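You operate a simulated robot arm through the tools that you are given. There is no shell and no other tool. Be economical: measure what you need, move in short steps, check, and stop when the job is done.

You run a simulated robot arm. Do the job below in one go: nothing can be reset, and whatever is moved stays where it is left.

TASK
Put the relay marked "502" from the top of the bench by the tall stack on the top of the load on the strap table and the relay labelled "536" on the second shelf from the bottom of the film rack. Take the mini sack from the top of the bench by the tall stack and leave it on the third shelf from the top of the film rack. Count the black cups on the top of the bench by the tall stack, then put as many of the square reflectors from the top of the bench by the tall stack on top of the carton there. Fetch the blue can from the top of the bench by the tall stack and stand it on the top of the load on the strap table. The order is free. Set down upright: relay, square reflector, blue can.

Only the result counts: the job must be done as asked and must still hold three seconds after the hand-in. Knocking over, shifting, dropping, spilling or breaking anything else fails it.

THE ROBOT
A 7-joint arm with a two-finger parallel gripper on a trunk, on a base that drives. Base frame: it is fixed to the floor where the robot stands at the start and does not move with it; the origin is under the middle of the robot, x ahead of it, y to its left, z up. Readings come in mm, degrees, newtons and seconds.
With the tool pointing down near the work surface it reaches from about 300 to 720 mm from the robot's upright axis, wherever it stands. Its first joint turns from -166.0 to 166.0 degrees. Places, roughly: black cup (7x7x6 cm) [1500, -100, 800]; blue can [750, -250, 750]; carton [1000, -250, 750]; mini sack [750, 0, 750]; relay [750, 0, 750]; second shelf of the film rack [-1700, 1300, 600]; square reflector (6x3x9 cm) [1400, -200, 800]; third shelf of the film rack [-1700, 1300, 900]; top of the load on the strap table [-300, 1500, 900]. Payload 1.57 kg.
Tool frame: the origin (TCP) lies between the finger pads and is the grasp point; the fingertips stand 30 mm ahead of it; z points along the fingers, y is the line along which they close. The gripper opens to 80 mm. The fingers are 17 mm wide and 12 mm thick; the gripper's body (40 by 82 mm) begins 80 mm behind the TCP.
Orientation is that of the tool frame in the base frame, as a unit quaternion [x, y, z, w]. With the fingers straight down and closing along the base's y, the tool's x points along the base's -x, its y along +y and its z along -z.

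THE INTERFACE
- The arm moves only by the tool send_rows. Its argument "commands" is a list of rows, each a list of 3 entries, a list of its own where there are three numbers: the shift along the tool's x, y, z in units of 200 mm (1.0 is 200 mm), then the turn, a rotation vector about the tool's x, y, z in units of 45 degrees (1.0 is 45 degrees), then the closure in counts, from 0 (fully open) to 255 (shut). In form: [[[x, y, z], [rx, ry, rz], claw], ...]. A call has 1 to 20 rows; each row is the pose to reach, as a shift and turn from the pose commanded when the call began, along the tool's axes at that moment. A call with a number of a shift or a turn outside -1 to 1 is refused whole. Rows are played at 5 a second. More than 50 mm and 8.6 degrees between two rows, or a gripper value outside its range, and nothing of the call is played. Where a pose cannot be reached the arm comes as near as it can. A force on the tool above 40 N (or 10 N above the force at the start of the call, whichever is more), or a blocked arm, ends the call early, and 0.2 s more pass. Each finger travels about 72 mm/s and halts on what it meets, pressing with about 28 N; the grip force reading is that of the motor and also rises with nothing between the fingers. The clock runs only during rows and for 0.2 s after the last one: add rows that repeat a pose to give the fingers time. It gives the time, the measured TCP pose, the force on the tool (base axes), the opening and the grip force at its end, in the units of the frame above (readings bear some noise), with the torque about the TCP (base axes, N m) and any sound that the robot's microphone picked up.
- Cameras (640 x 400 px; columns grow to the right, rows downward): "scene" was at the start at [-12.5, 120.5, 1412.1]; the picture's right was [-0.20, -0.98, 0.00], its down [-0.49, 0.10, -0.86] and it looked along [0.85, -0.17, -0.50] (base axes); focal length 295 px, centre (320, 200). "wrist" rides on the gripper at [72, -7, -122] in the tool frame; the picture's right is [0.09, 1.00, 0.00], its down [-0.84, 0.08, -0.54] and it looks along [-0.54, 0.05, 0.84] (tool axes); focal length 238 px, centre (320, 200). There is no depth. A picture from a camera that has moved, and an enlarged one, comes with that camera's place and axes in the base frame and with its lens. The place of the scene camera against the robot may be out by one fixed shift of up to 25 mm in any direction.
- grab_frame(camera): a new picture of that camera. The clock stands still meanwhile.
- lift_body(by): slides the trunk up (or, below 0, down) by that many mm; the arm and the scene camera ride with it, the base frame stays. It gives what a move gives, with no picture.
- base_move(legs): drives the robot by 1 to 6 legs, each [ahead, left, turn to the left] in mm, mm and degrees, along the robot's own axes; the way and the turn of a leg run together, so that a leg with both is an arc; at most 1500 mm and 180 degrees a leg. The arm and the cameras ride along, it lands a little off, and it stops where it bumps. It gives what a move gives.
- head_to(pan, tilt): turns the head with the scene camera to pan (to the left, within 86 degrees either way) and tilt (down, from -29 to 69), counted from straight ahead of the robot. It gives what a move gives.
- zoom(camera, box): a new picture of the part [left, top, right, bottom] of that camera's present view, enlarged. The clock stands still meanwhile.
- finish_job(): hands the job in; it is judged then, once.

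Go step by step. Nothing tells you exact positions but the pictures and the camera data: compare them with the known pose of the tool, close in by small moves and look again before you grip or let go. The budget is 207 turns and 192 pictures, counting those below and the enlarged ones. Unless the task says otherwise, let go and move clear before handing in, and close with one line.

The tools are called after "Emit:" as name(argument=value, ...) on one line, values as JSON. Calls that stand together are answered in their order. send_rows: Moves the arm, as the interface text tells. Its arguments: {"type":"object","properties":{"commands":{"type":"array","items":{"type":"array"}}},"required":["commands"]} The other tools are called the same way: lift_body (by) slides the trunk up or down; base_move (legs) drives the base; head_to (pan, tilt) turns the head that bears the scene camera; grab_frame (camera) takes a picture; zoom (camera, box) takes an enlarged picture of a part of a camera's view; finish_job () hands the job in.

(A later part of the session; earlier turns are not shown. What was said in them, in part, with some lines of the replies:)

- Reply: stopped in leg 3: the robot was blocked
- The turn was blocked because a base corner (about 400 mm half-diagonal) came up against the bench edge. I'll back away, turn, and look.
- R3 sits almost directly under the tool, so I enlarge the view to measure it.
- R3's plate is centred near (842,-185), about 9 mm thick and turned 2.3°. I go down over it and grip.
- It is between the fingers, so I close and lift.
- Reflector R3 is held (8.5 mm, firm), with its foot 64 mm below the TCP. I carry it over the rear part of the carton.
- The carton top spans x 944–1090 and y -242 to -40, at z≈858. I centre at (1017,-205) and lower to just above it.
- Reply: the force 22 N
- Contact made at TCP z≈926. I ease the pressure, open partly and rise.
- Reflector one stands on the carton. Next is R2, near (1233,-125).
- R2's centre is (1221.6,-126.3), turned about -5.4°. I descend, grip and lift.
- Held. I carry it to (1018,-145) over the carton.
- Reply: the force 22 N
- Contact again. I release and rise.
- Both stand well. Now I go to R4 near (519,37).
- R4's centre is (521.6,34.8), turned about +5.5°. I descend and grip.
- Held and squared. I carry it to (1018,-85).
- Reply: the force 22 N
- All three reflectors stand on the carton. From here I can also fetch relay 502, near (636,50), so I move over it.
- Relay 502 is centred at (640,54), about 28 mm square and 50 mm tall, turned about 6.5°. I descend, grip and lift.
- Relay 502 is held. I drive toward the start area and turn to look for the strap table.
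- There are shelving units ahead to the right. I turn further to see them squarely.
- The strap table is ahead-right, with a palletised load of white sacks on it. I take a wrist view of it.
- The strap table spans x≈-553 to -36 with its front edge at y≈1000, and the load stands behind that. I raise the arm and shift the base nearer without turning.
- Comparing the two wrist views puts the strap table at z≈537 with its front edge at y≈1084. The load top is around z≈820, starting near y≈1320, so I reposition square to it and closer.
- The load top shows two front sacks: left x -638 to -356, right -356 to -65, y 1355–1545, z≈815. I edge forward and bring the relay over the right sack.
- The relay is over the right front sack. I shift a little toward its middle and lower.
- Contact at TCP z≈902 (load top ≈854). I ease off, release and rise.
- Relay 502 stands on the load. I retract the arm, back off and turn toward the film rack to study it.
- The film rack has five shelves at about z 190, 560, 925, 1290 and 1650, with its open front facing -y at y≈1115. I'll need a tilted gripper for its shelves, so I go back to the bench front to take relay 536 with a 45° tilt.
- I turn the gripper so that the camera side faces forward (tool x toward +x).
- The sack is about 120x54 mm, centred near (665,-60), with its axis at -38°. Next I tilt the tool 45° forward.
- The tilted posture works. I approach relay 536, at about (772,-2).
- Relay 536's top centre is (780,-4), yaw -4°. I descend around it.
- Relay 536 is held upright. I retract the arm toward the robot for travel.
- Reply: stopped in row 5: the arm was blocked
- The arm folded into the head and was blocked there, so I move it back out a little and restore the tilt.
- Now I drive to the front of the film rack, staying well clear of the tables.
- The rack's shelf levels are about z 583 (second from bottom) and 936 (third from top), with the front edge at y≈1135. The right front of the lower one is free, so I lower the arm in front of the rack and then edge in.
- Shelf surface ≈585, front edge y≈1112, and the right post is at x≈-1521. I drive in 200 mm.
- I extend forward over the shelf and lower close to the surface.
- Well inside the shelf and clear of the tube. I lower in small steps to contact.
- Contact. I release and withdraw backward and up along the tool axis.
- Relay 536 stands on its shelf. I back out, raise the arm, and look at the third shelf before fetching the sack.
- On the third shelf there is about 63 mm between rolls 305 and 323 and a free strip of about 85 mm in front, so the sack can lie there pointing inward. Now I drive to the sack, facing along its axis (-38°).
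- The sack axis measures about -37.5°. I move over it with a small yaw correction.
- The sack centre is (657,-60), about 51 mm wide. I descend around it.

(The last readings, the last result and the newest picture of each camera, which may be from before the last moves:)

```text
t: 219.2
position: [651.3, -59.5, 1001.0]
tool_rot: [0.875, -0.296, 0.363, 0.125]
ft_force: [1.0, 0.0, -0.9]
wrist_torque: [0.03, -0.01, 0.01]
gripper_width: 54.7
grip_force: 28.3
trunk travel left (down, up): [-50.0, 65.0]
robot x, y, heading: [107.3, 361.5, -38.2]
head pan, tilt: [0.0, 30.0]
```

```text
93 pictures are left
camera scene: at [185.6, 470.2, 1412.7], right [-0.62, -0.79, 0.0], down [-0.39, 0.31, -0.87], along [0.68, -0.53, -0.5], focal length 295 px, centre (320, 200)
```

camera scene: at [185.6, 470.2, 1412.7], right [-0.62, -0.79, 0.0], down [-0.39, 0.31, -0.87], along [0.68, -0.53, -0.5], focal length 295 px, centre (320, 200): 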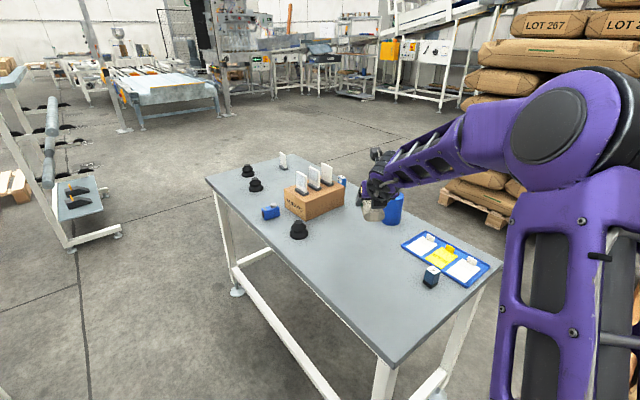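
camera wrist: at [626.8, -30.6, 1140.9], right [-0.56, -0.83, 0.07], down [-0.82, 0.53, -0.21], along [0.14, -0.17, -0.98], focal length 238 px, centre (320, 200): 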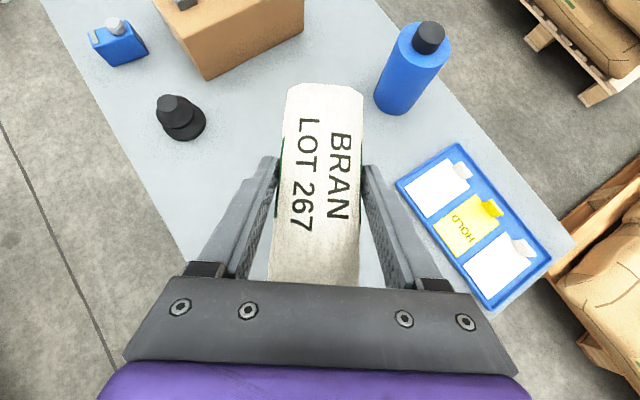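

The sack is held (54.7 mm). I retract somewhat and drive back to the rack.

Emit:
send_rows(commands=[[[-0.1, 0, -0.16], [0, 0, 0], 255], [[-0.21, 0, -0.32], [0, 0, 0], 255], [[-0.32, 0, -0.48], [0, 0, 0], 255], [[-0.426, 0, -0.635], [0, 0, 0], 255], [[-0.426, 0, -0.635], [0, 0, 0], 255]])

Emit:
base_move(legs=[[-195, -30, 0], [-633, -575, 0], [-633, -575, 0], [0, 0, 128]])

Emit:
grab_frame(camera="wrist")

Emit:
grab_frame(camera="scene")

```text
t: 220.4
position: [535.6, 33.9, 1029.7]
tool_rot: [0.874, -0.298, 0.363, 0.125]
ft_force: [-0.1, -0.2, -2.7]
wrist_torque: [0.03, 0.01, -0.03]
gripper_width: 54.8
grip_force: 27.5
trunk travel left (down, up): [-50.0, 65.0]
robot x, y, heading: [109.5, 364.2, -37.9]
head pan, tilt: [0.0, 30.0]
```

```text
t: 238.8
position: [-1783.6, 886.1, 1029.3]
tool_rot: [0.647, 0.659, 0.27, -0.273]
ft_force: [0.3, -0.1, -2.4]
wrist_torque: [-0.01, 0.01, 0.01]
gripper_width: 54.6
grip_force: 27.8
trunk travel left (down, up): [-50.0, 65.0]
robot x, y, heading: [-1771.4, 347.6, 90.7]
head pan, tilt: [0.0, 30.0]
```

```text
92 pictures are left
camera wrist: at [-1790.7, 851.2, 1168.0], right [0.99, 0.08, 0.07], down [0.1, -0.97, -0.21], along [0.05, 0.22, -0.98], focal length 238 px, centre (320, 200)
```

wrist: 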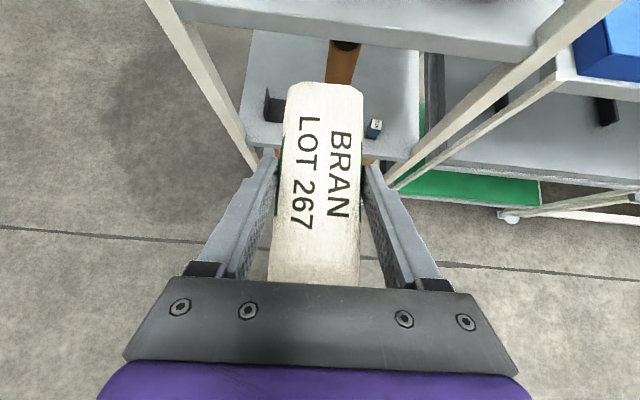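

```text
91 pictures are left
camera scene: at [-1924.5, 346.7, 1412.6], right [1.0, 0.01, 0.0], down [0.01, -0.5, -0.87], along [-0.01, 0.87, -0.5], focal length 295 px, centre (320, 200)
```

scene: 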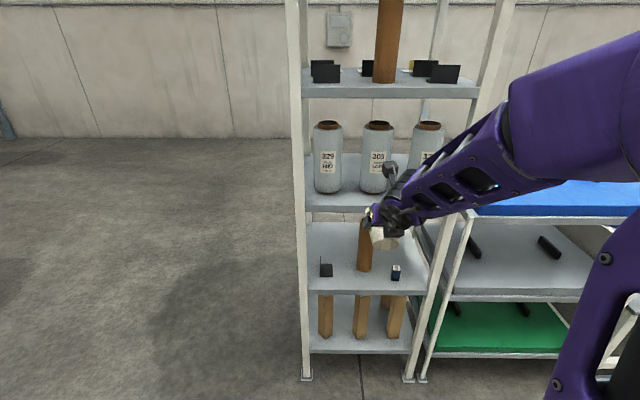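

Emit:
base_move(legs=[[0, -100, -0.7], [150, 0, 0]])

Emit:
grab_frame(camera="wrist")

Emit:
grab_frame(camera="scene")

```text
t: 241.4
position: [-1676.3, 1032.4, 1029.3]
tool_rot: [0.65, 0.656, 0.272, -0.272]
ft_force: [-0.1, 0.1, -1.3]
wrist_torque: [-0.01, 0.0, 0.0]
gripper_width: 54.8
grip_force: 28.4
trunk travel left (down, up): [-50.0, 65.0]
robot x, y, heading: [-1672.3, 491.0, 90.0]
head pan, tilt: [0.0, 30.0]
```

```text
90 pictures are left
camera wrist: at [-1684.2, 996.7, 1168.1], right [0.99, 0.07, 0.07], down [0.09, -0.97, -0.21], along [0.05, 0.22, -0.98], focal length 238 px, centre (320, 200)
```

wrist: 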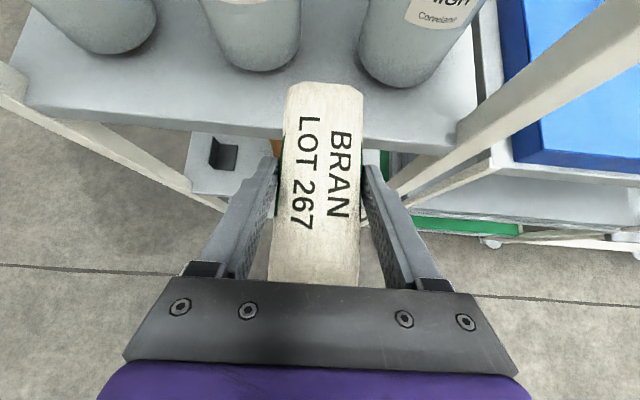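

```text
89 pictures are left
camera scene: at [-1823.5, 493.5, 1412.6], right [1.0, 0.0, 0.0], down [0.0, -0.5, -0.87], along [0.0, 0.87, -0.5], focal length 295 px, centre (320, 200)
```

scene: 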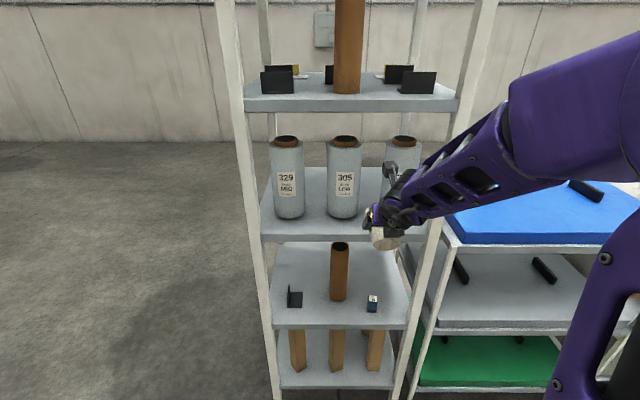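

The gap centre is x≈-1672 and the rolls' fronts are at y≈1194, with the shelf front at y≈1115. I move the sack in to TCP y≈1153.

Emit:
send_rows(commands=[[[0.1, 0.006, 0.1], [0, 0, 0], 255], [[0.2, 0.012, 0.2], [0, 0, 0], 255], [[0.3, 0.018, 0.3], [0, 0, 0], 255], [[0.4275, 0.025, 0.425], [0, 0, 0], 255], [[0.3575, 0.025, 0.495], [0, 0, 0], 255], [[0.3575, 0.025, 0.495], [0, 0, 0], 255]])

Emit:
grab_frame(camera="wrist")

Emit:
zoom(camera="scene", box=[300, 110, 460, 260])

```text
t: 242.8
position: [-1671.9, 1152.4, 1010.9]
tool_rot: [0.65, 0.656, 0.271, -0.272]
ft_force: [0.8, -0.6, -2.1]
wrist_torque: [-0.05, 0.03, -0.02]
gripper_width: 54.6
grip_force: 27.4
trunk travel left (down, up): [-50.0, 65.0]
robot x, y, heading: [-1671.7, 491.6, 90.1]
head pan, tilt: [0.0, 30.0]
```

```text
88 pictures are left
camera wrist: at [-1679.7, 1117.2, 1148.9], right [0.99, 0.07, 0.07], down [0.09, -0.97, -0.21], along [0.05, 0.22, -0.98], focal length 238 px, centre (320, 200)
```

wrist: 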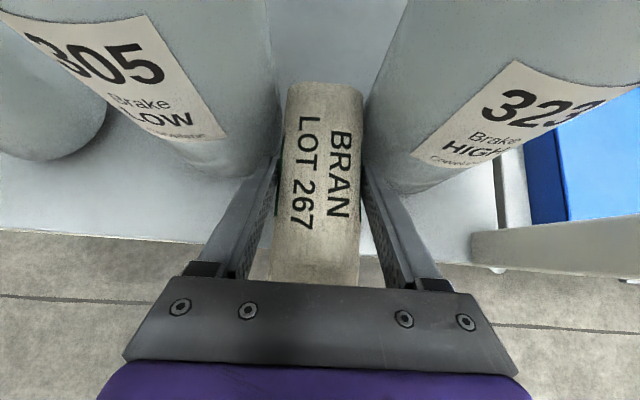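

```text
2.67 times, centred on (380, 185) of scene
camera zoom: at [-1823.5, 493.7, 1412.6], right [1.0, 0.0, 0.0], down [0.0, -0.5, -0.87], along [0.0, 0.87, -0.5], focal length 786 px, centre (160, 240)
```

zoom: 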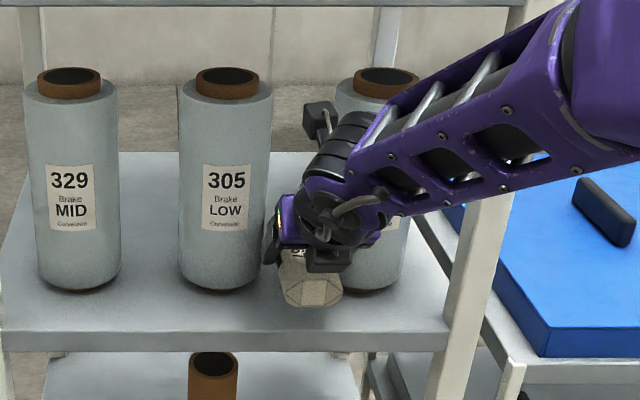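

Emit:
send_rows(commands=[[[-0.05, 0, 0.05], [0, 0, 0], 255], [[-0.1, 0, 0.1], [0, 0, 0], 255], [[-0.13, 0, 0.13], [0, 0, 0], 255], [[-0.13, 0, 0.13], [0, 0, 0], 255]])

Emit:
grab_frame(camera="wrist")

Emit:
send_rows(commands=[[[-0.011, 0, 0.011], [0, 0, 0], 255], [[-0.011, 0, 0.011], [0, 0, 0], 255]])

Emit:
send_rows(commands=[[[-0.011, 0, 0.011], [0, 0, 0], 255], [[-0.011, 0, 0.011], [0, 0, 0], 255]])

```text
t: 243.8
position: [-1672.7, 1153.3, 972.5]
tool_rot: [0.65, 0.655, 0.272, -0.273]
ft_force: [-0.8, -0.5, 0.5]
wrist_torque: [-0.1, -0.03, -0.06]
gripper_width: 54.7
grip_force: 28.3
trunk travel left (down, up): [-50.0, 65.0]
robot x, y, heading: [-1674.1, 498.6, 90.0]
head pan, tilt: [0.0, 30.0]
```

```text
86 pictures are left
camera wrist: at [-1679.6, 1117.8, 1111.7], right [0.99, 0.07, 0.07], down [0.09, -0.97, -0.21], along [0.05, 0.22, -0.98], focal length 238 px, centre (320, 200)
```

wrist: 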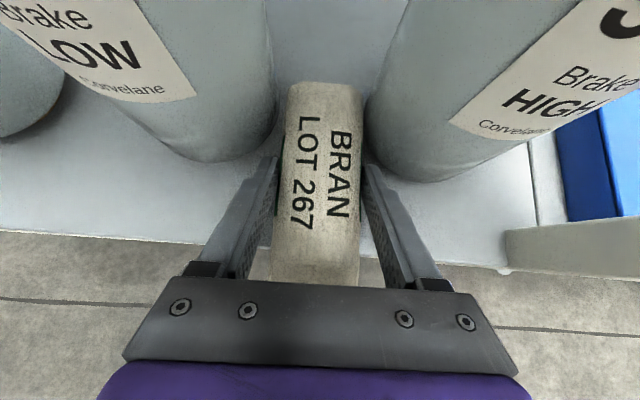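

```text
t: 244.4
position: [-1672.9, 1152.8, 972.9]
tool_rot: [0.649, 0.656, 0.272, -0.274]
ft_force: [1.7, 1.3, 13.9]
wrist_torque: [-0.08, -0.17, -0.02]
gripper_width: 54.7
grip_force: 28.0
trunk travel left (down, up): [-50.0, 65.0]
robot x, y, heading: [-1676.0, 495.2, 90.0]
head pan, tilt: [0.0, 30.0]
```

```text
t: 245.0
position: [-1673.8, 1153.0, 969.6]
tool_rot: [0.65, 0.655, 0.272, -0.273]
ft_force: [1.7, 3.1, 22.2]
wrist_torque: [0.57, 0.0, -0.01]
gripper_width: 54.7
grip_force: 28.2
trunk travel left (down, up): [-50.0, 65.0]
robot x, y, heading: [-1670.2, 497.2, 90.2]
head pan, tilt: [0.0, 30.0]
```

The sack rests on the shelf. I ease off, open and pull back along the tool axis.

Emit:
send_rows(commands=[[[0.012, 0, -0.012], [0, 0, 0], 255], [[0.012, 0, -0.012], [0, 0, 0], 255], [[0.012, 0, -0.012], [0, 0, 0], 60], [[0.012, 0, -0.012], [0, 0, 0], 30], [[0.012, 0, -0.012], [0, 0, 0], 30], [[0.012, 0, -0.012], [0, 0, 0], 30], [[0.012, 0, -0.1], [0, 0, 0], 30], [[0.012, 0, -0.3], [0, 0, 0], 30], [[0.012, 0, -0.5], [0, 0, 0], 30], [[0.012, 0, -0.6], [0, 0, 0], 30], [[0.012, 0, -0.6], [0, 0, 0], 30]])

Emit:
grab_frame(camera="wrist")

Emit:
grab_frame(camera="scene")

```text
t: 247.4
position: [-1672.1, 1070.1, 1053.7]
tool_rot: [0.65, 0.656, 0.271, -0.272]
ft_force: [-0.7, 0.2, -0.4]
wrist_torque: [0.03, -0.01, 0.0]
gripper_width: 70.7
grip_force: 0.1
trunk travel left (down, up): [-50.0, 65.0]
robot x, y, heading: [-1672.6, 490.2, 90.1]
head pan, tilt: [0.0, 30.0]
```

```text
85 pictures are left
camera wrist: at [-1679.6, 1035.8, 1192.0], right [0.99, 0.07, 0.07], down [0.09, -0.97, -0.21], along [0.05, 0.22, -0.98], focal length 238 px, centre (320, 200)
```

wrist: 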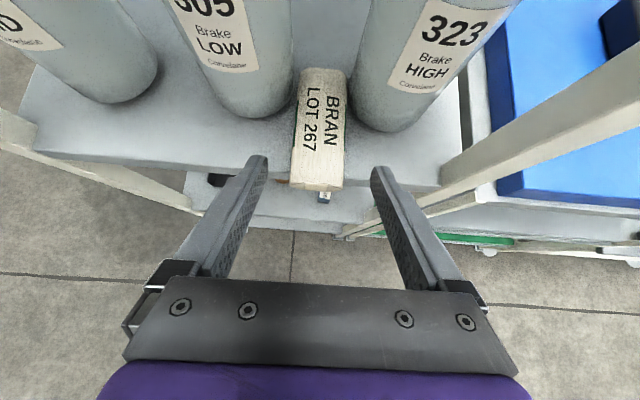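

```text
84 pictures are left
camera scene: at [-1823.5, 493.5, 1412.6], right [1.0, 0.0, 0.0], down [0.0, -0.5, -0.87], along [0.0, 0.87, -0.5], focal length 295 px, centre (320, 200)
```

scene: 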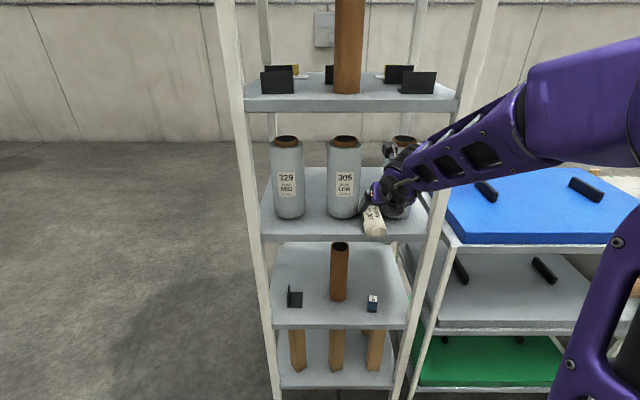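

The sack lies on the third shelf from the top. Last is the blue can: I back away, return the tool to vertical, and drive to the front right of the bench.

Emit:
base_move(legs=[[-220, 0, 0]])

Emit:
send_rows(commands=[[[0.1, 0, -0.1], [0, -0.1667, 0], 0], [[0.2, 0, -0.2], [0, -0.3333, 0], 0], [[0.3, 0, -0.3], [0, -0.5, 0], 0], [[0.3, 0, -0.3], [0, -0.6667, 0], 0], [[0.3, 0, -0.3], [0, -0.8333, 0], 0], [[0.3, 0, -0.3], [0, -1, 0], 0], [[0.3, 0, -0.3], [0, -1, 0], 0]])

Emit:
base_move(legs=[[0, 0, -90.1], [850, -290, 0], [860, -290, 0]])

Emit:
grab_frame(camera="wrist")

Emit:
grab_frame(camera="scene")

```text
t: 249.1
position: [-1673.4, 848.1, 1052.9]
tool_rot: [0.649, 0.657, 0.27, -0.272]
ft_force: [0.5, 0.2, -0.7]
wrist_torque: [0.02, 0.0, 0.0]
gripper_width: 70.5
grip_force: 0.0
trunk travel left (down, up): [-50.0, 65.0]
robot x, y, heading: [-1672.1, 270.7, 90.2]
head pan, tilt: [0.0, 30.0]
```

```text
t: 250.7
position: [-1674.0, 848.9, 1139.7]
tool_rot: [0.703, 0.711, 0.001, 0.0]
ft_force: [-0.3, -1.0, 1.1]
wrist_torque: [-0.03, -0.01, 0.01]
gripper_width: 79.9
grip_force: 0.1
trunk travel left (down, up): [-50.0, 65.0]
robot x, y, heading: [-1670.7, 275.0, 90.3]
head pan, tilt: [0.0, 30.0]
```

```text
t: 263.8
position: [627.7, -293.3, 1138.6]
tool_rot: [1.0, 0.013, 0.002, 0.001]
ft_force: [-0.1, 0.2, 0.4]
wrist_torque: [-0.03, -0.01, -0.04]
gripper_width: 80.1
grip_force: 0.1
trunk travel left (down, up): [-50.0, 65.0]
robot x, y, heading: [46.5, -302.7, 1.1]
head pan, tilt: [0.0, 30.0]
```

```text
83 pictures are left
camera wrist: at [698.8, -283.1, 1262.1], right [0.12, -0.99, 0.0], down [-0.84, -0.1, 0.54], along [-0.54, -0.07, -0.84], focal length 238 px, centre (320, 200)
```

wrist: 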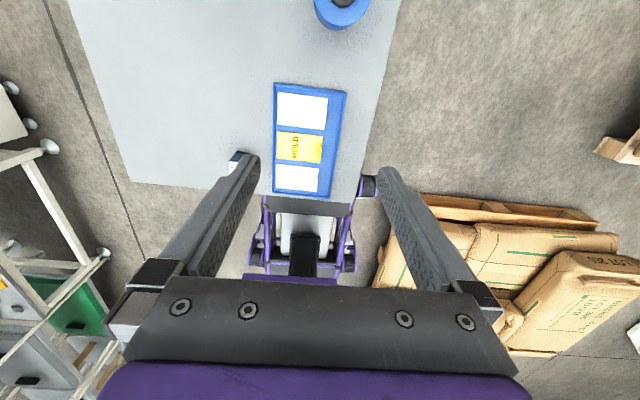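

```text
82 pictures are left
camera scene: at [38.5, -165.3, 1412.6], right [0.02, -1.0, 0.0], down [-0.5, -0.01, -0.87], along [0.87, 0.02, -0.5], focal length 295 px, centre (320, 200)
```

scene: 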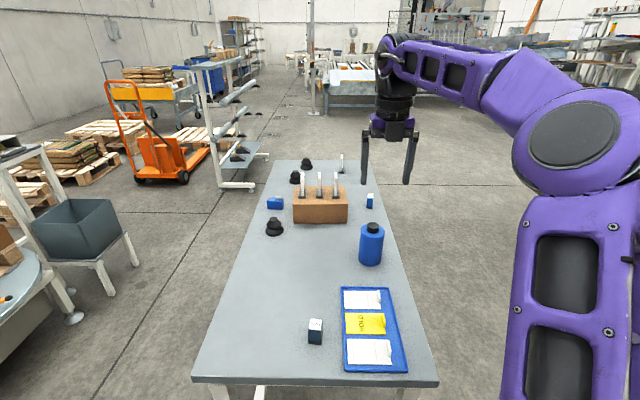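

Emit:
zoom(camera="scene", box=[340, 210, 400, 270])

Emit:
zoom(camera="scene", box=[270, 145, 390, 225])

Emit:
zoom(camera="wrist", box=[290, 0, 390, 50])

```text
6.67 times, centred on (370, 240) of scene
camera zoom: at [38.5, -165.3, 1412.6], right [0.02, -1.0, 0.0], down [-0.5, -0.01, -0.87], along [0.87, 0.02, -0.5], focal length 1964 px, centre (-13, -67)
```

zoom: 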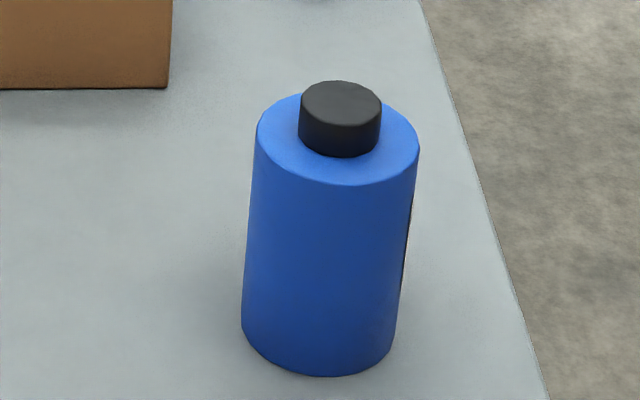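

```text
5.00 times, centred on (330, 185) of scene
camera zoom: at [38.5, -165.3, 1412.6], right [0.02, -1.0, 0.0], down [-0.5, -0.01, -0.87], along [0.87, 0.02, -0.5], focal length 1473 px, centre (270, 275)
```

zoom: 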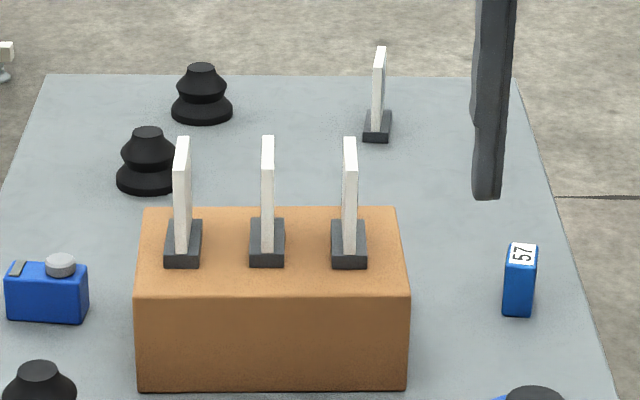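

```text
6.40 times, centred on (340, 25) of wrist
camera zoom: at [698.8, -283.1, 1262.1], right [0.12, -0.99, 0.0], down [-0.84, -0.1, 0.54], along [-0.54, -0.07, -0.84], focal length 1525 px, centre (192, 1320)
```

zoom: 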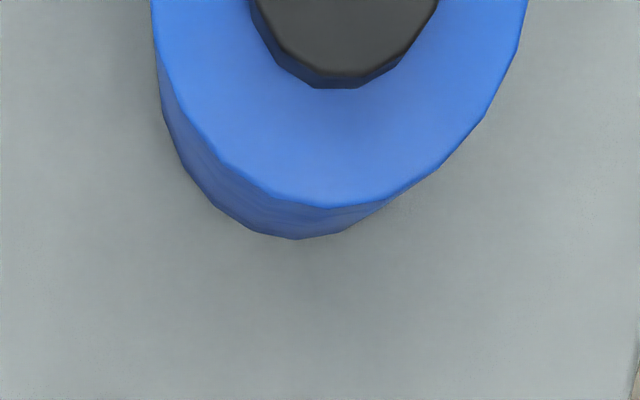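

The can is about 71 mm wide, with a 35 mm cap topping out at z≈914. Before gripping, I sidestep right briefly to check the far faces of the reflectors.

Emit:
base_move(legs=[[0, -230, 0]])

Emit:
grab_frame(camera="scene")

Emit:
zoom(camera="scene", box=[180, 145, 330, 245])

```text
t: 266.6
position: [632.2, -518.1, 1137.9]
tool_rot: [1.0, 0.01, 0.0, 0.001]
ft_force: [-1.0, 0.5, 0.4]
wrist_torque: [0.0, 0.01, 0.0]
gripper_width: 79.9
grip_force: 0.1
trunk travel left (down, up): [-50.0, 65.0]
robot x, y, heading: [55.1, -528.5, 0.6]
head pan, tilt: [0.0, 30.0]
stopped in leg 1: the robot was blocked; the commanded pose is now the measured one
```

```text
78 pictures are left
camera scene: at [44.4, -387.2, 1412.7], right [0.01, -1.0, 0.0], down [-0.5, -0.01, -0.87], along [0.87, 0.01, -0.5], focal length 295 px, centre (320, 200)
```

scene: 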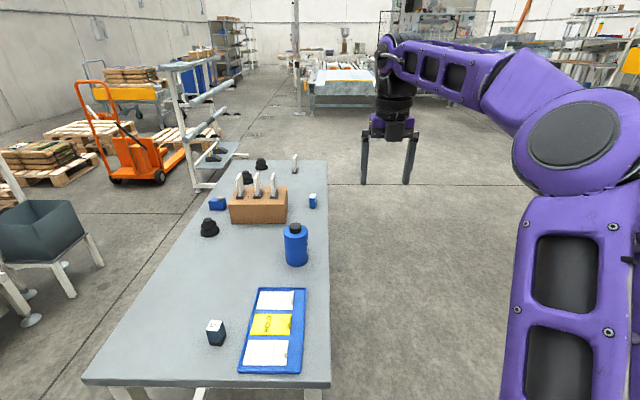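

```text
4.00 times, centred on (255, 195) of scene
camera zoom: at [44.4, -387.2, 1412.7], right [0.01, -1.0, 0.0], down [-0.5, -0.01, -0.87], along [0.87, 0.01, -0.5], focal length 1178 px, centre (580, 220)
```

zoom: 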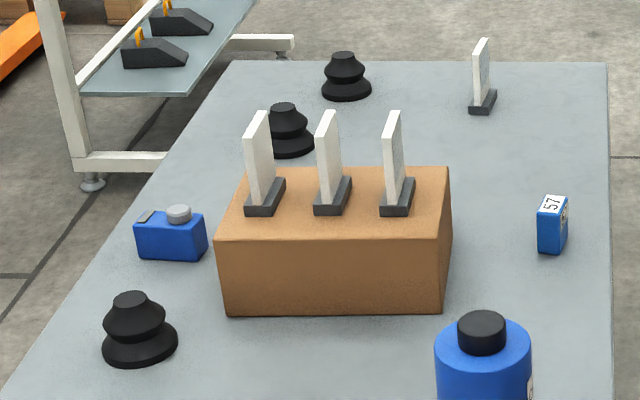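

Emit:
zoom(camera="scene", box=[230, 165, 290, 205])

Emit:
zoom(camera="scene", box=[280, 150, 310, 175])

```text
10.00 times, centred on (260, 185) of scene
camera zoom: at [44.4, -387.2, 1412.7], right [0.01, -1.0, 0.0], down [-0.5, -0.01, -0.87], along [0.87, 0.01, -0.5], focal length 2946 px, centre (920, 350)
```

zoom: 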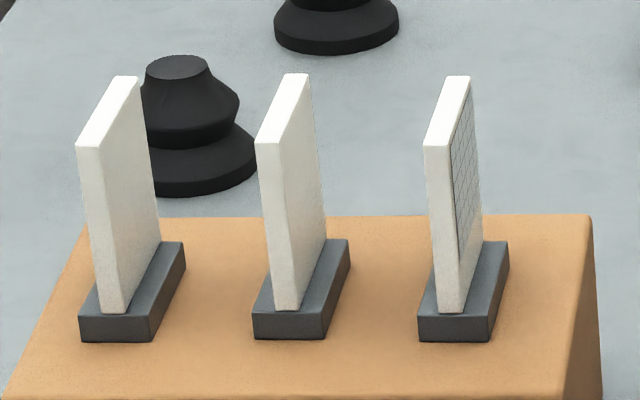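

```text
16.00 times, centred on (295, 162) of scene
camera zoom: at [44.4, -387.2, 1412.7], right [0.01, -1.0, 0.0], down [-0.5, -0.01, -0.87], along [0.87, 0.01, -0.5], focal length 4714 px, centre (720, 800)
```

zoom: 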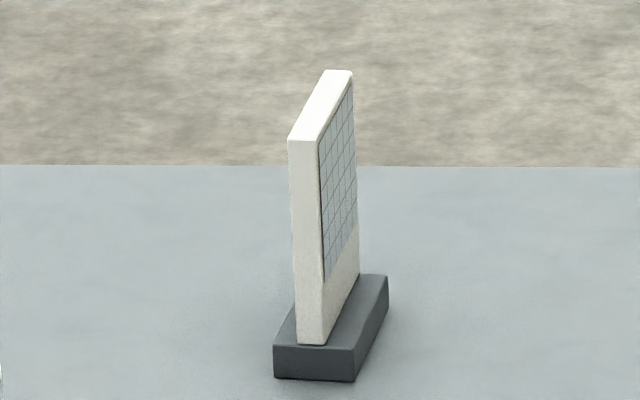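

All the reflectors carry the grid on one face, so they are the same kind and the count of three holds. I return left and reach over the can.

Emit:
base_move(legs=[[0, 225, 0]])

Emit:
send_rows(commands=[[[0.18, 0, 0], [0, 0, 0], 0], [[0.36, 0, 0], [0, 0, 0], 0], [[0.5, 0, 0], [0, 0, 0], 0], [[0.5, 0, 0], [0, 0, 0], 0]])

Emit:
grab_frame(camera="wrist")

```text
t: 269.3
position: [629.8, -293.2, 1138.6]
tool_rot: [1.0, 0.014, 0.002, 0.0]
ft_force: [-0.2, 0.0, -1.0]
wrist_torque: [0.02, 0.02, -0.05]
gripper_width: 80.0
grip_force: 0.0
trunk travel left (down, up): [-50.0, 65.0]
robot x, y, heading: [51.7, -308.0, 1.2]
head pan, tilt: [0.0, 30.0]
```

```text
t: 270.3
position: [709.4, -288.1, 1133.6]
tool_rot: [1.0, 0.013, 0.001, 0.001]
ft_force: [-0.4, 0.1, 0.7]
wrist_torque: [-0.02, 0.02, -0.01]
gripper_width: 79.9
grip_force: 0.1
out of reach, approached as far as the arm can: row 3, 4
trunk travel left (down, up): [-50.0, 65.0]
robot x, y, heading: [54.1, -303.9, 0.9]
head pan, tilt: [0.0, 30.0]
```

```text
74 pictures are left
camera wrist: at [779.3, -277.9, 1256.3], right [0.12, -0.99, 0.0], down [-0.84, -0.1, 0.54], along [-0.54, -0.07, -0.84], focal length 238 px, centre (320, 200)
```

wrist: 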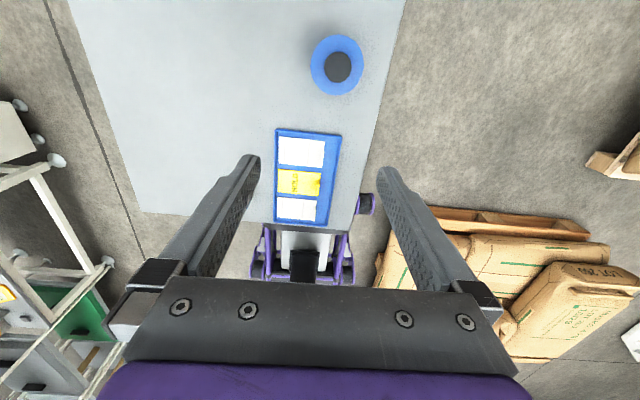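

The cap is centred at (762,-306). I edge the base forward 12 mm and descend to just above cap height.

Emit:
base_move(legs=[[12, 0, 0]])

Emit:
send_rows(commands=[[[0, 0.04, 0.18], [0, 0, 0], 0], [[0, 0.08, 0.36], [0, 0, 0], 0], [[0, 0.08, 0.54], [0, 0, 0], 0], [[0, 0.08, 0.72], [0, 0, 0], 0], [[0, 0.08, 0.84], [0, 0, 0], 0], [[0, 0.08, 0.84], [0, 0, 0], 0]])

Emit:
grab_frame(camera="wrist")

```text
t: 271.1
position: [719.7, -287.1, 1133.5]
tool_rot: [1.0, 0.013, 0.001, 0.001]
ft_force: [-0.7, 1.0, 0.0]
wrist_torque: [-0.02, 0.0, 0.01]
gripper_width: 80.0
grip_force: 0.1
trunk travel left (down, up): [-50.0, 65.0]
robot x, y, heading: [64.4, -307.7, 1.2]
head pan, tilt: [0.0, 30.0]
```

```text
t: 272.4
position: [721.1, -303.3, 964.4]
tool_rot: [1.0, 0.013, 0.002, 0.0]
ft_force: [-0.4, 0.1, -0.6]
wrist_torque: [0.02, -0.02, 0.03]
gripper_width: 79.8
grip_force: 0.1
trunk travel left (down, up): [-50.0, 65.0]
robot x, y, heading: [64.7, -304.9, 1.2]
head pan, tilt: [0.0, 30.0]
```

```text
73 pictures are left
camera wrist: at [793.2, -293.6, 1087.7], right [0.12, -0.99, 0.0], down [-0.84, -0.1, 0.54], along [-0.54, -0.07, -0.84], focal length 238 px, centre (320, 200)
```

wrist: 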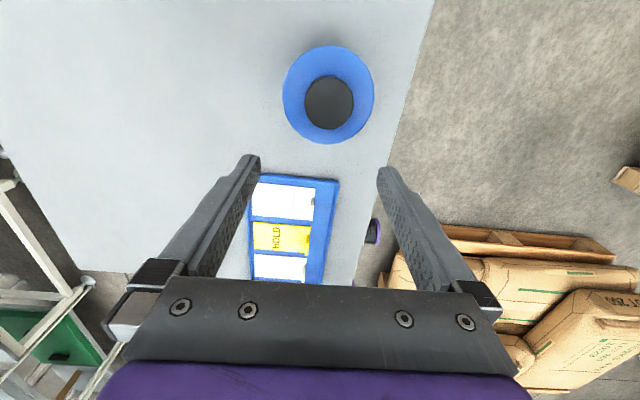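

Emit:
send_rows(commands=[[[0.1, 0.005, 0], [0, 0, 0], 0], [[0.205, 0.01, 0], [0, 0, 0], 0], [[0.205, 0.01, 0.09], [0, 0, 0], 0], [[0.205, 0.01, 0.17], [0, 0, 0], 0], [[0.205, 0.01, 0.17], [0, 0, 0], 0]])

Emit:
grab_frame(camera="wrist")

Emit:
zoom(camera="scene", box=[330, 190, 430, 280])

```text
t: 273.6
position: [762.6, -302.8, 930.8]
tool_rot: [1.0, 0.013, 0.002, 0.001]
ft_force: [0.1, 0.5, -0.3]
wrist_torque: [-0.02, 0.01, 0.0]
gripper_width: 79.9
grip_force: 0.1
trunk travel left (down, up): [-50.0, 65.0]
robot x, y, heading: [65.4, -305.6, 1.1]
head pan, tilt: [0.0, 30.0]
```

```text
72 pictures are left
camera wrist: at [833.3, -293.6, 1054.1], right [0.12, -0.99, 0.0], down [-0.84, -0.1, 0.54], along [-0.54, -0.07, -0.84], focal length 238 px, centre (320, 200)
```

wrist: 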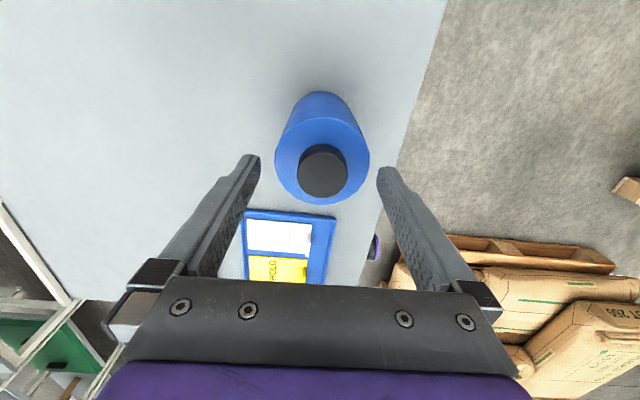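

```text
4.44 times, centred on (380, 235) of scene
camera zoom: at [51.6, -164.9, 1412.7], right [0.02, -1.0, 0.0], down [-0.5, -0.01, -0.87], along [0.87, 0.02, -0.5], focal length 1309 px, centre (53, 44)
```

zoom: 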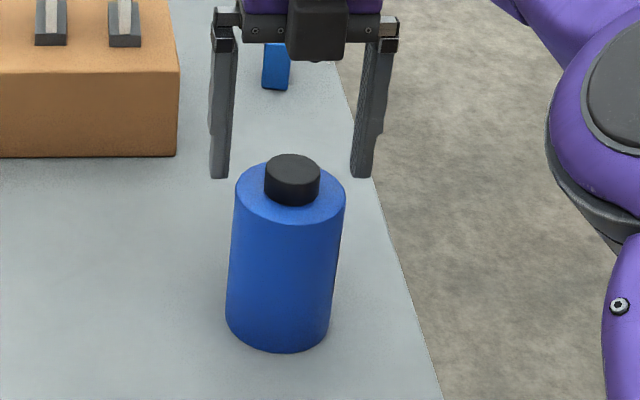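

The tips reach mid-cap, so I lower 7 mm more and close on the cap.

Emit:
send_rows(commands=[[[0, 0, 0.035], [0, 0, 0], 0], [[0, 0, 0.035], [0, 0, 0], 0], [[0, 0, 0.035], [0, 0, 0], 80], [[0, 0, 0.035], [0, 0, 0], 140], [[0, 0, 0.035], [0, 0, 0], 255], [[0, 0, 0.035], [0, 0, 0], 255], [[0, 0, 0.035], [0, 0, 0], 255]])

Emit:
grab_frame(camera="wrist")

Emit:
zoom(camera="scene", box=[330, 190, 430, 280])

```text
t: 275.2
position: [761.6, -303.7, 924.1]
tool_rot: [1.0, 0.013, 0.002, 0.0]
ft_force: [0.9, -2.5, 1.3]
wrist_torque: [-0.11, 0.0, 0.0]
gripper_width: 35.4
grip_force: 29.0
trunk travel left (down, up): [-50.0, 65.0]
robot x, y, heading: [66.8, -303.8, 1.0]
head pan, tilt: [0.0, 30.0]
```

```text
70 pictures are left
camera wrist: at [832.9, -294.2, 1047.3], right [0.12, -0.99, 0.0], down [-0.84, -0.1, 0.54], along [-0.54, -0.07, -0.84], focal length 238 px, centre (320, 200)
```

wrist: 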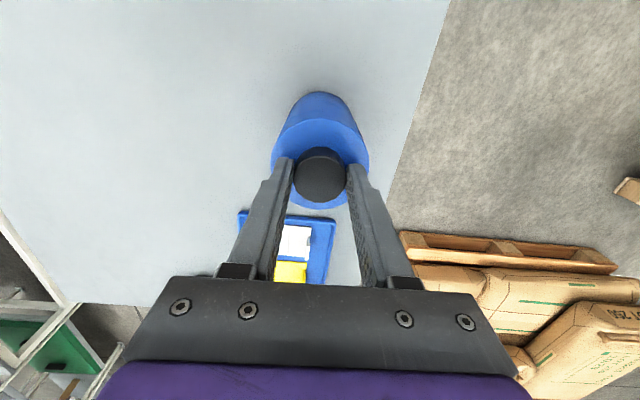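

```text
4.44 times, centred on (380, 235) of scene
camera zoom: at [51.5, -165.1, 1412.7], right [0.02, -1.0, 0.0], down [-0.5, -0.01, -0.87], along [0.87, 0.02, -0.5], focal length 1309 px, centre (53, 44)
```

zoom: 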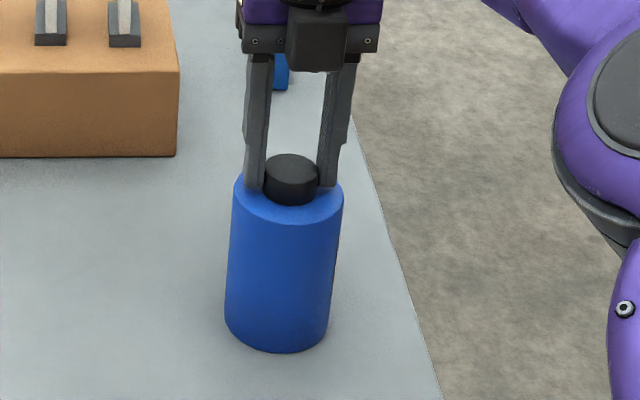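

The cap is gripped (35.4 mm). I lift gently and retract.

Emit:
send_rows(commands=[[[0, 0, -0.03], [0, 0, 0], 255], [[0, 0, -0.1], [0, 0, 0], 255], [[0, 0, -0.25], [0, 0, 0], 255], [[-0.15, 0, -0.35], [0, 0, 0], 255], [[-0.32, 0, -0.45], [0, 0, 0], 255], [[-0.5, 0, -0.55], [0, 0, 0], 255], [[-0.68, 0, -0.65], [0, 0, 0], 255], [[-0.85, 0, -0.75], [0, 0, 0], 255], [[-0.85, 0, -0.75], [0, 0, 0], 255]])

Emit:
grab_frame(camera="wrist")

Emit:
grab_frame(camera="scene")

```text
t: 277.2
position: [588.2, -307.6, 1073.1]
tool_rot: [1.0, 0.013, 0.001, 0.001]
ft_force: [0.1, -0.3, -4.3]
wrist_torque: [-0.02, 0.02, 0.03]
gripper_width: 35.2
grip_force: 27.9
trunk travel left (down, up): [-50.0, 65.0]
robot x, y, heading: [64.4, -302.5, 1.3]
head pan, tilt: [0.0, 30.0]
```

```text
68 pictures are left
camera wrist: at [660.0, -298.3, 1196.8], right [0.12, -0.99, 0.0], down [-0.84, -0.1, 0.54], along [-0.54, -0.07, -0.84], focal length 238 px, centre (320, 200)
```

wrist: 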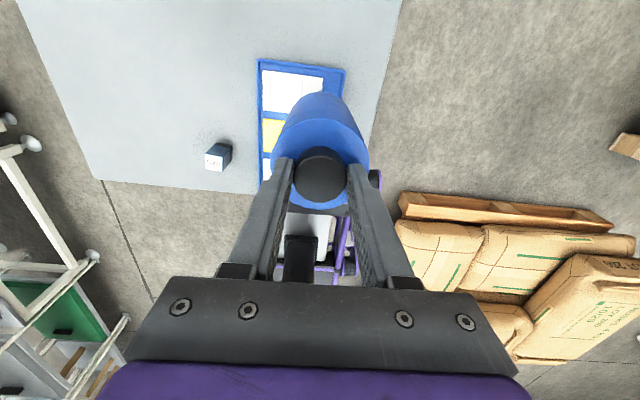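

```text
67 pictures are left
camera scene: at [51.6, -164.9, 1412.6], right [0.02, -1.0, 0.0], down [-0.5, -0.01, -0.87], along [0.87, 0.02, -0.5], focal length 295 px, centre (320, 200)
```

scene: 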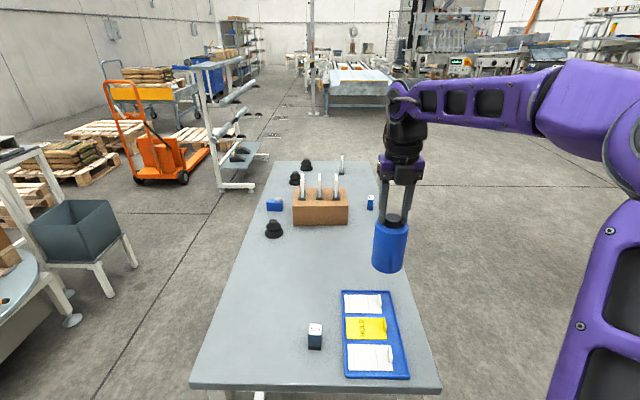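

The can hangs well, with its bottom 147 mm below the TCP. I drive to the strap table, aiming for the left front sack.

Emit:
base_move(legs=[[-170, 0, 0], [0, 0, 88.8], [0, 370, 0], [950, 0, 0]])

Emit:
grab_frame(camera="wrist")

Emit:
grab_frame(camera="scene")

```text
t: 290.8
position: [-454.2, 1154.2, 1073.6]
tool_rot: [0.709, 0.705, 0.002, 0.0]
ft_force: [-0.4, -0.3, -4.7]
wrist_torque: [0.01, 0.01, -0.03]
gripper_width: 34.6
grip_force: 27.8
trunk travel left (down, up): [-50.0, 65.0]
robot x, y, heading: [-474.7, 629.0, 89.0]
head pan, tilt: [0.0, 30.0]
```

```text
66 pictures are left
camera wrist: at [-461.6, 1227.5, 1196.7], right [1.0, 0.09, 0.0], down [0.07, -0.84, 0.54], along [0.05, -0.54, -0.84], focal length 238 px, centre (320, 200)
```

wrist: 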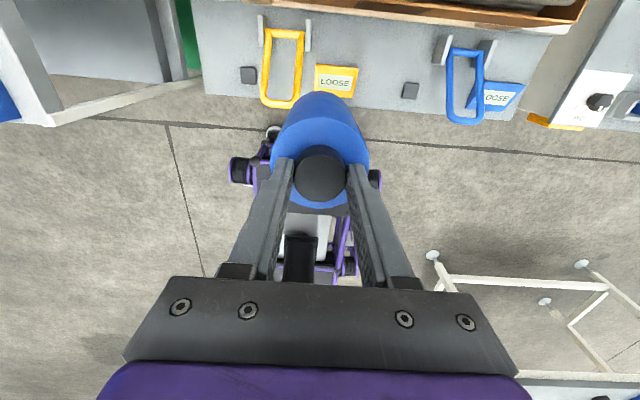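

```text
65 pictures are left
camera scene: at [-627.4, 632.0, 1412.6], right [1.0, -0.01, 0.0], down [-0.01, -0.5, -0.87], along [0.01, 0.87, -0.5], focal length 295 px, centre (320, 200)
```

scene: 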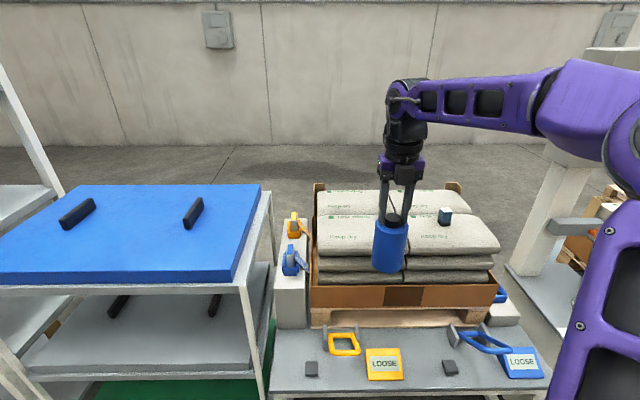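

Emit:
base_move(legs=[[123, 0, 0]])

Emit:
send_rows(commands=[[[0.2, 0, 0.03], [0, 0, 0], 255], [[0.4, 0, 0.06], [0, 0, 0], 255], [[0.6, 0, 0.09], [0, 0, 0], 255], [[0.6, 0, 0.09], [0, 0, 0], 255]])

Emit:
grab_frame(camera="wrist")

Emit:
grab_frame(camera="scene")

```text
t: 292.1
position: [-453.1, 1278.1, 1072.9]
tool_rot: [0.71, 0.704, 0.001, 0.0]
ft_force: [0.1, 0.4, -5.0]
wrist_torque: [0.0, 0.01, 0.04]
gripper_width: 35.0
grip_force: 27.8
trunk travel left (down, up): [-50.0, 65.0]
robot x, y, heading: [-471.9, 757.5, 89.1]
head pan, tilt: [0.0, 30.0]
```

```text
t: 293.1
position: [-450.8, 1400.4, 1055.6]
tool_rot: [0.709, 0.705, 0.001, 0.0]
ft_force: [-0.2, 0.3, -5.3]
wrist_torque: [0.04, 0.02, -0.02]
gripper_width: 34.9
grip_force: 27.4
trunk travel left (down, up): [-50.0, 65.0]
robot x, y, heading: [-474.3, 754.4, 89.0]
head pan, tilt: [0.0, 30.0]
```

```text
64 pictures are left
camera wrist: at [-458.2, 1472.7, 1179.6], right [1.0, 0.09, 0.0], down [0.07, -0.84, 0.54], along [0.05, -0.54, -0.84], focal length 238 px, centre (320, 200)
```

wrist: 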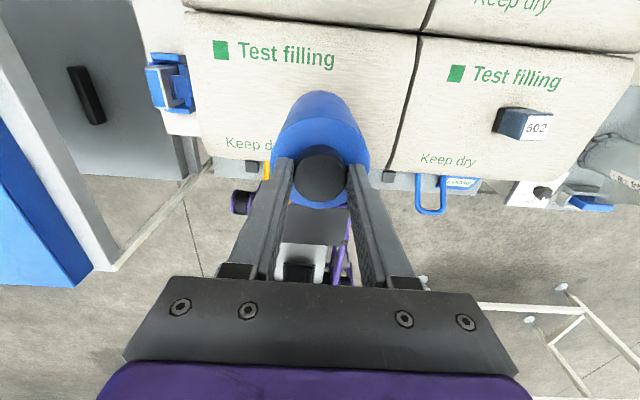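

```text
63 pictures are left
camera scene: at [-625.7, 755.7, 1412.6], right [1.0, -0.01, 0.0], down [-0.01, -0.5, -0.87], along [0.01, 0.87, -0.5], focal length 295 px, centre (320, 200)
```

scene: 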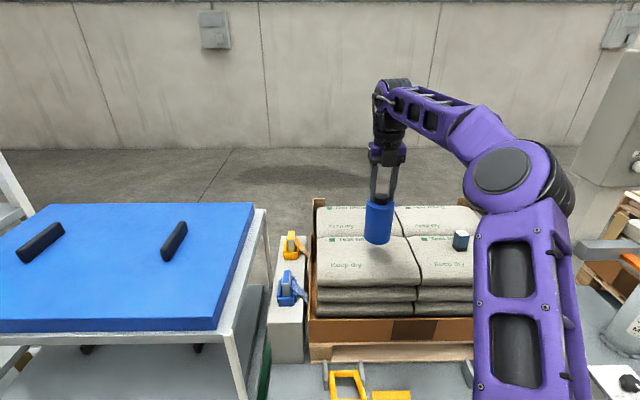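

The landing spot is on the left front sack. I go 10 mm deeper and lower.

Emit:
send_rows(commands=[[[0.05, 0, 0.05], [0, 0, 0], 255], [[0.05, 0, 0.15], [0, 0, 0], 255], [[0.05, 0, 0.22], [0, 0, 0], 255], [[0.05, 0, 0.22], [0, 0, 0], 255]])

Emit:
zoom(camera="scene", box=[330, 180, 430, 270])

Emit:
send_rows(commands=[[[0, 0, 0.02], [0, 0, 0], 255], [[0, 0, 0.02], [0, 0, 0], 255]])

Emit:
send_rows(commands=[[[0, 0, 0.015], [0, 0, 0], 255], [[0, 0, 0.015], [0, 0, 0], 255]])

```text
t: 294.1
position: [-449.8, 1409.3, 1010.6]
tool_rot: [0.709, 0.705, 0.0, 0.0]
ft_force: [0.3, 0.9, -4.7]
wrist_torque: [0.0, 0.02, 0.0]
gripper_width: 34.8
grip_force: 28.1
trunk travel left (down, up): [-50.0, 65.0]
robot x, y, heading: [-476.2, 755.5, 89.3]
head pan, tilt: [0.0, 30.0]
```

```text
4.44 times, centred on (380, 225) of scene
camera zoom: at [-625.7, 755.5, 1412.6], right [1.0, -0.01, 0.0], down [-0.01, -0.5, -0.87], along [0.01, 0.87, -0.5], focal length 1309 px, centre (53, 89)
```

zoom: 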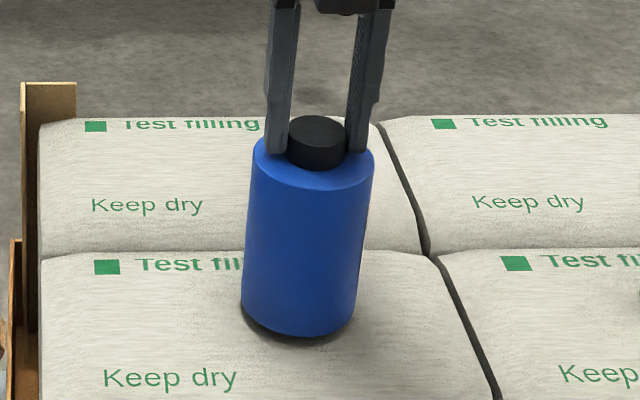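

```text
t: 294.7
position: [-451.5, 1409.0, 1007.5]
tool_rot: [0.71, 0.704, 0.002, 0.001]
ft_force: [0.1, 0.1, -5.1]
wrist_torque: [0.01, -0.01, -0.05]
gripper_width: 34.9
grip_force: 27.4
trunk travel left (down, up): [-50.0, 65.0]
robot x, y, heading: [-473.9, 753.5, 89.3]
head pan, tilt: [0.0, 30.0]
```

```text
t: 295.3
position: [-451.1, 1408.8, 1004.1]
tool_rot: [0.709, 0.705, 0.002, 0.0]
ft_force: [0.1, 0.6, -4.8]
wrist_torque: [0.01, -0.02, -0.04]
gripper_width: 34.7
grip_force: 28.4
trunk travel left (down, up): [-50.0, 65.0]
robot x, y, heading: [-475.1, 756.5, 88.9]
head pan, tilt: [0.0, 30.0]
```

Emit:
send_rows(commands=[[[0, 0, 0.015], [0, 0, 0], 255], [[0, 0, 0.015], [0, 0, 0], 255]])

Emit:
send_rows(commands=[[[0, 0, 0.012], [0, 0, 0], 255], [[0, 0, 0.012], [0, 0, 0], 255]])

```text
t: 295.9
position: [-451.9, 1408.8, 1001.6]
tool_rot: [0.71, 0.705, 0.001, 0.0]
ft_force: [1.5, 0.0, -0.4]
wrist_torque: [-0.02, 0.11, -0.02]
gripper_width: 34.5
grip_force: 28.2
trunk travel left (down, up): [-50.0, 65.0]
robot x, y, heading: [-472.8, 755.5, 89.3]
head pan, tilt: [0.0, 30.0]
```

```text
t: 296.5
position: [-451.0, 1408.0, 1001.5]
tool_rot: [0.71, 0.704, 0.004, -0.002]
ft_force: [2.3, -0.9, 15.6]
wrist_torque: [0.09, 0.16, 0.08]
gripper_width: 34.8
grip_force: 27.9
trunk travel left (down, up): [-50.0, 65.0]
robot x, y, heading: [-474.8, 753.8, 89.0]
head pan, tilt: [0.0, 30.0]
```

Contact at TCP z≈1001.5. I ease off slightly, open and rise.

Emit:
send_rows(commands=[[[0, 0, -0.01], [0, 0, 0], 255], [[0, 0, -0.01], [0, 0, 0], 255], [[0, 0, -0.01], [0, 0, 0], 120], [[0, 0, -0.01], [0, 0, 0], 70], [[0, 0, -0.01], [0, 0, 0], 60], [[0, 0, -0.01], [0, 0, 0], 60], [[0, 0, -0.1], [0, 0, 0], 60], [[0, 0, -0.25], [0, 0, 0], 60], [[-0.1, 0, -0.4], [0, 0, 0], 60], [[-0.25, 0, -0.5], [0, 0, 0], 60], [[-0.25, 0, -0.5], [0, 0, 0], 60]])

Emit:
grab_frame(camera="wrist")

Emit:
grab_frame(camera="scene")

Emit:
zoom(camera="scene", box=[310, 190, 480, 290])

```text
t: 298.9
position: [-453.6, 1359.5, 1099.2]
tool_rot: [0.711, 0.703, 0.001, 0.0]
ft_force: [-0.5, -0.3, 0.5]
wrist_torque: [0.03, 0.02, 0.01]
gripper_width: 61.0
grip_force: 0.0
trunk travel left (down, up): [-50.0, 65.0]
robot x, y, heading: [-476.8, 754.2, 89.0]
head pan, tilt: [0.0, 30.0]
```

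```text
61 pictures are left
camera wrist: at [-459.6, 1431.4, 1222.8], right [1.0, 0.08, 0.0], down [0.07, -0.84, 0.54], along [0.05, -0.54, -0.84], focal length 238 px, centre (320, 200)
```

wrist: 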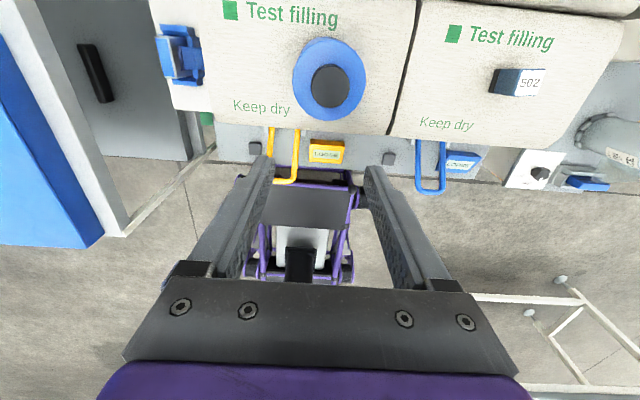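

```text
60 pictures are left
camera scene: at [-625.7, 755.0, 1412.6], right [1.0, -0.01, 0.0], down [-0.01, -0.5, -0.87], along [0.01, 0.87, -0.5], focal length 295 px, centre (320, 200)
```

scene: 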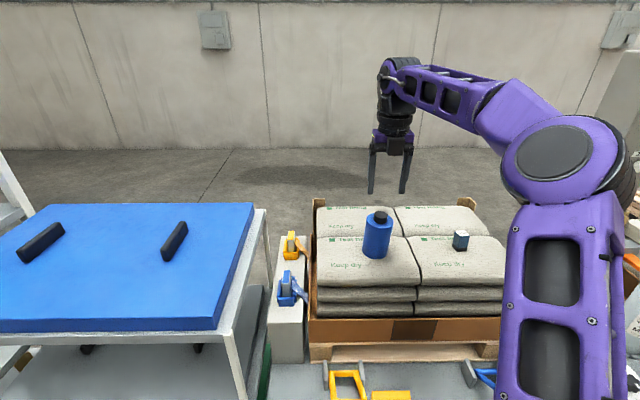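

```text
3.76 times, centred on (395, 240) of scene
camera zoom: at [-625.7, 755.0, 1412.6], right [1.0, -0.01, 0.0], down [-0.01, -0.5, -0.87], along [0.01, 0.87, -0.5], focal length 1109 px, centre (38, 49)
```

zoom: 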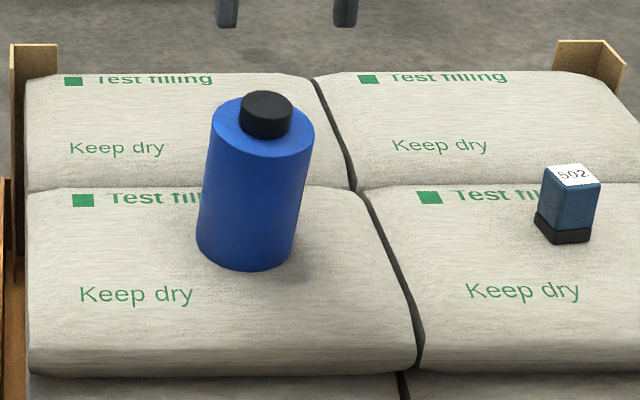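

The can and relay 502 both stand upright on the load. I back the robot away so the arm is well clear and take a last look.

Emit:
base_move(legs=[[-350, 0, 0], [0, 0, 50]])

Emit:
grab_frame(camera="scene")

Emit:
zoom(camera="scene", box=[200, 80, 400, 280])

```text
t: 303.5
position: [-929.7, 810.1, 1098.4]
tool_rot: [0.344, 0.939, 0.001, 0.0]
ft_force: [-0.5, -1.1, -0.2]
wrist_torque: [-0.01, -0.03, -0.01]
gripper_width: 61.3
grip_force: 0.1
trunk travel left (down, up): [-50.0, 65.0]
robot x, y, heading: [-476.4, 405.5, 139.3]
head pan, tilt: [0.0, 30.0]
```

```text
58 pictures are left
camera scene: at [-581.3, 298.5, 1412.7], right [0.65, 0.76, 0.0], down [0.38, -0.33, -0.87], along [-0.66, 0.56, -0.5], focal length 295 px, centre (320, 200)
```

scene: 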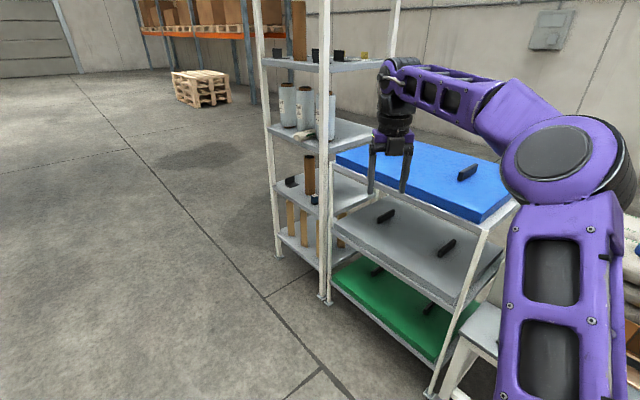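

```text
2.00 times, centred on (300, 180) of scene
camera zoom: at [-581.3, 298.5, 1412.7], right [0.65, 0.76, 0.0], down [0.38, -0.33, -0.87], along [-0.66, 0.56, -0.5], focal length 589 px, centre (360, 240)
```

zoom: 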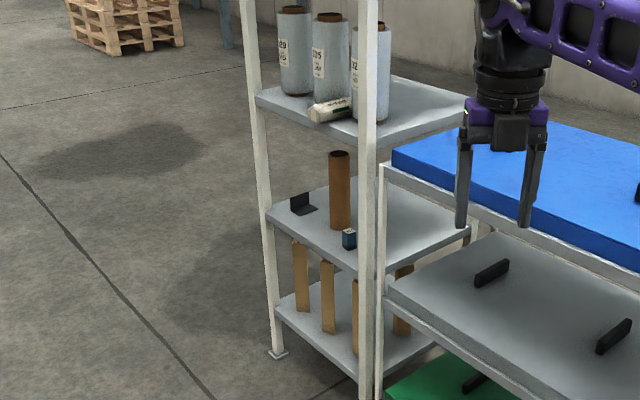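

The sack and relay 536 are still in place on their shelves, and the arm is clear of everything. I hand the job in.

Emit:
finish_job()

```text
The job is handed in.
```

The job is handed in: relay 502 and the blue can stand on the strap-table load, relay 536 is on the second shelf from the bottom, and three reflectors stand on the carton to match the three black cups. The mini sack is on the third shelf from the top with about 20 mm overhanging the front edge. The base was stopped by contact twice, at the bench and while sidestepping right of it, and I saw nothing shifted.
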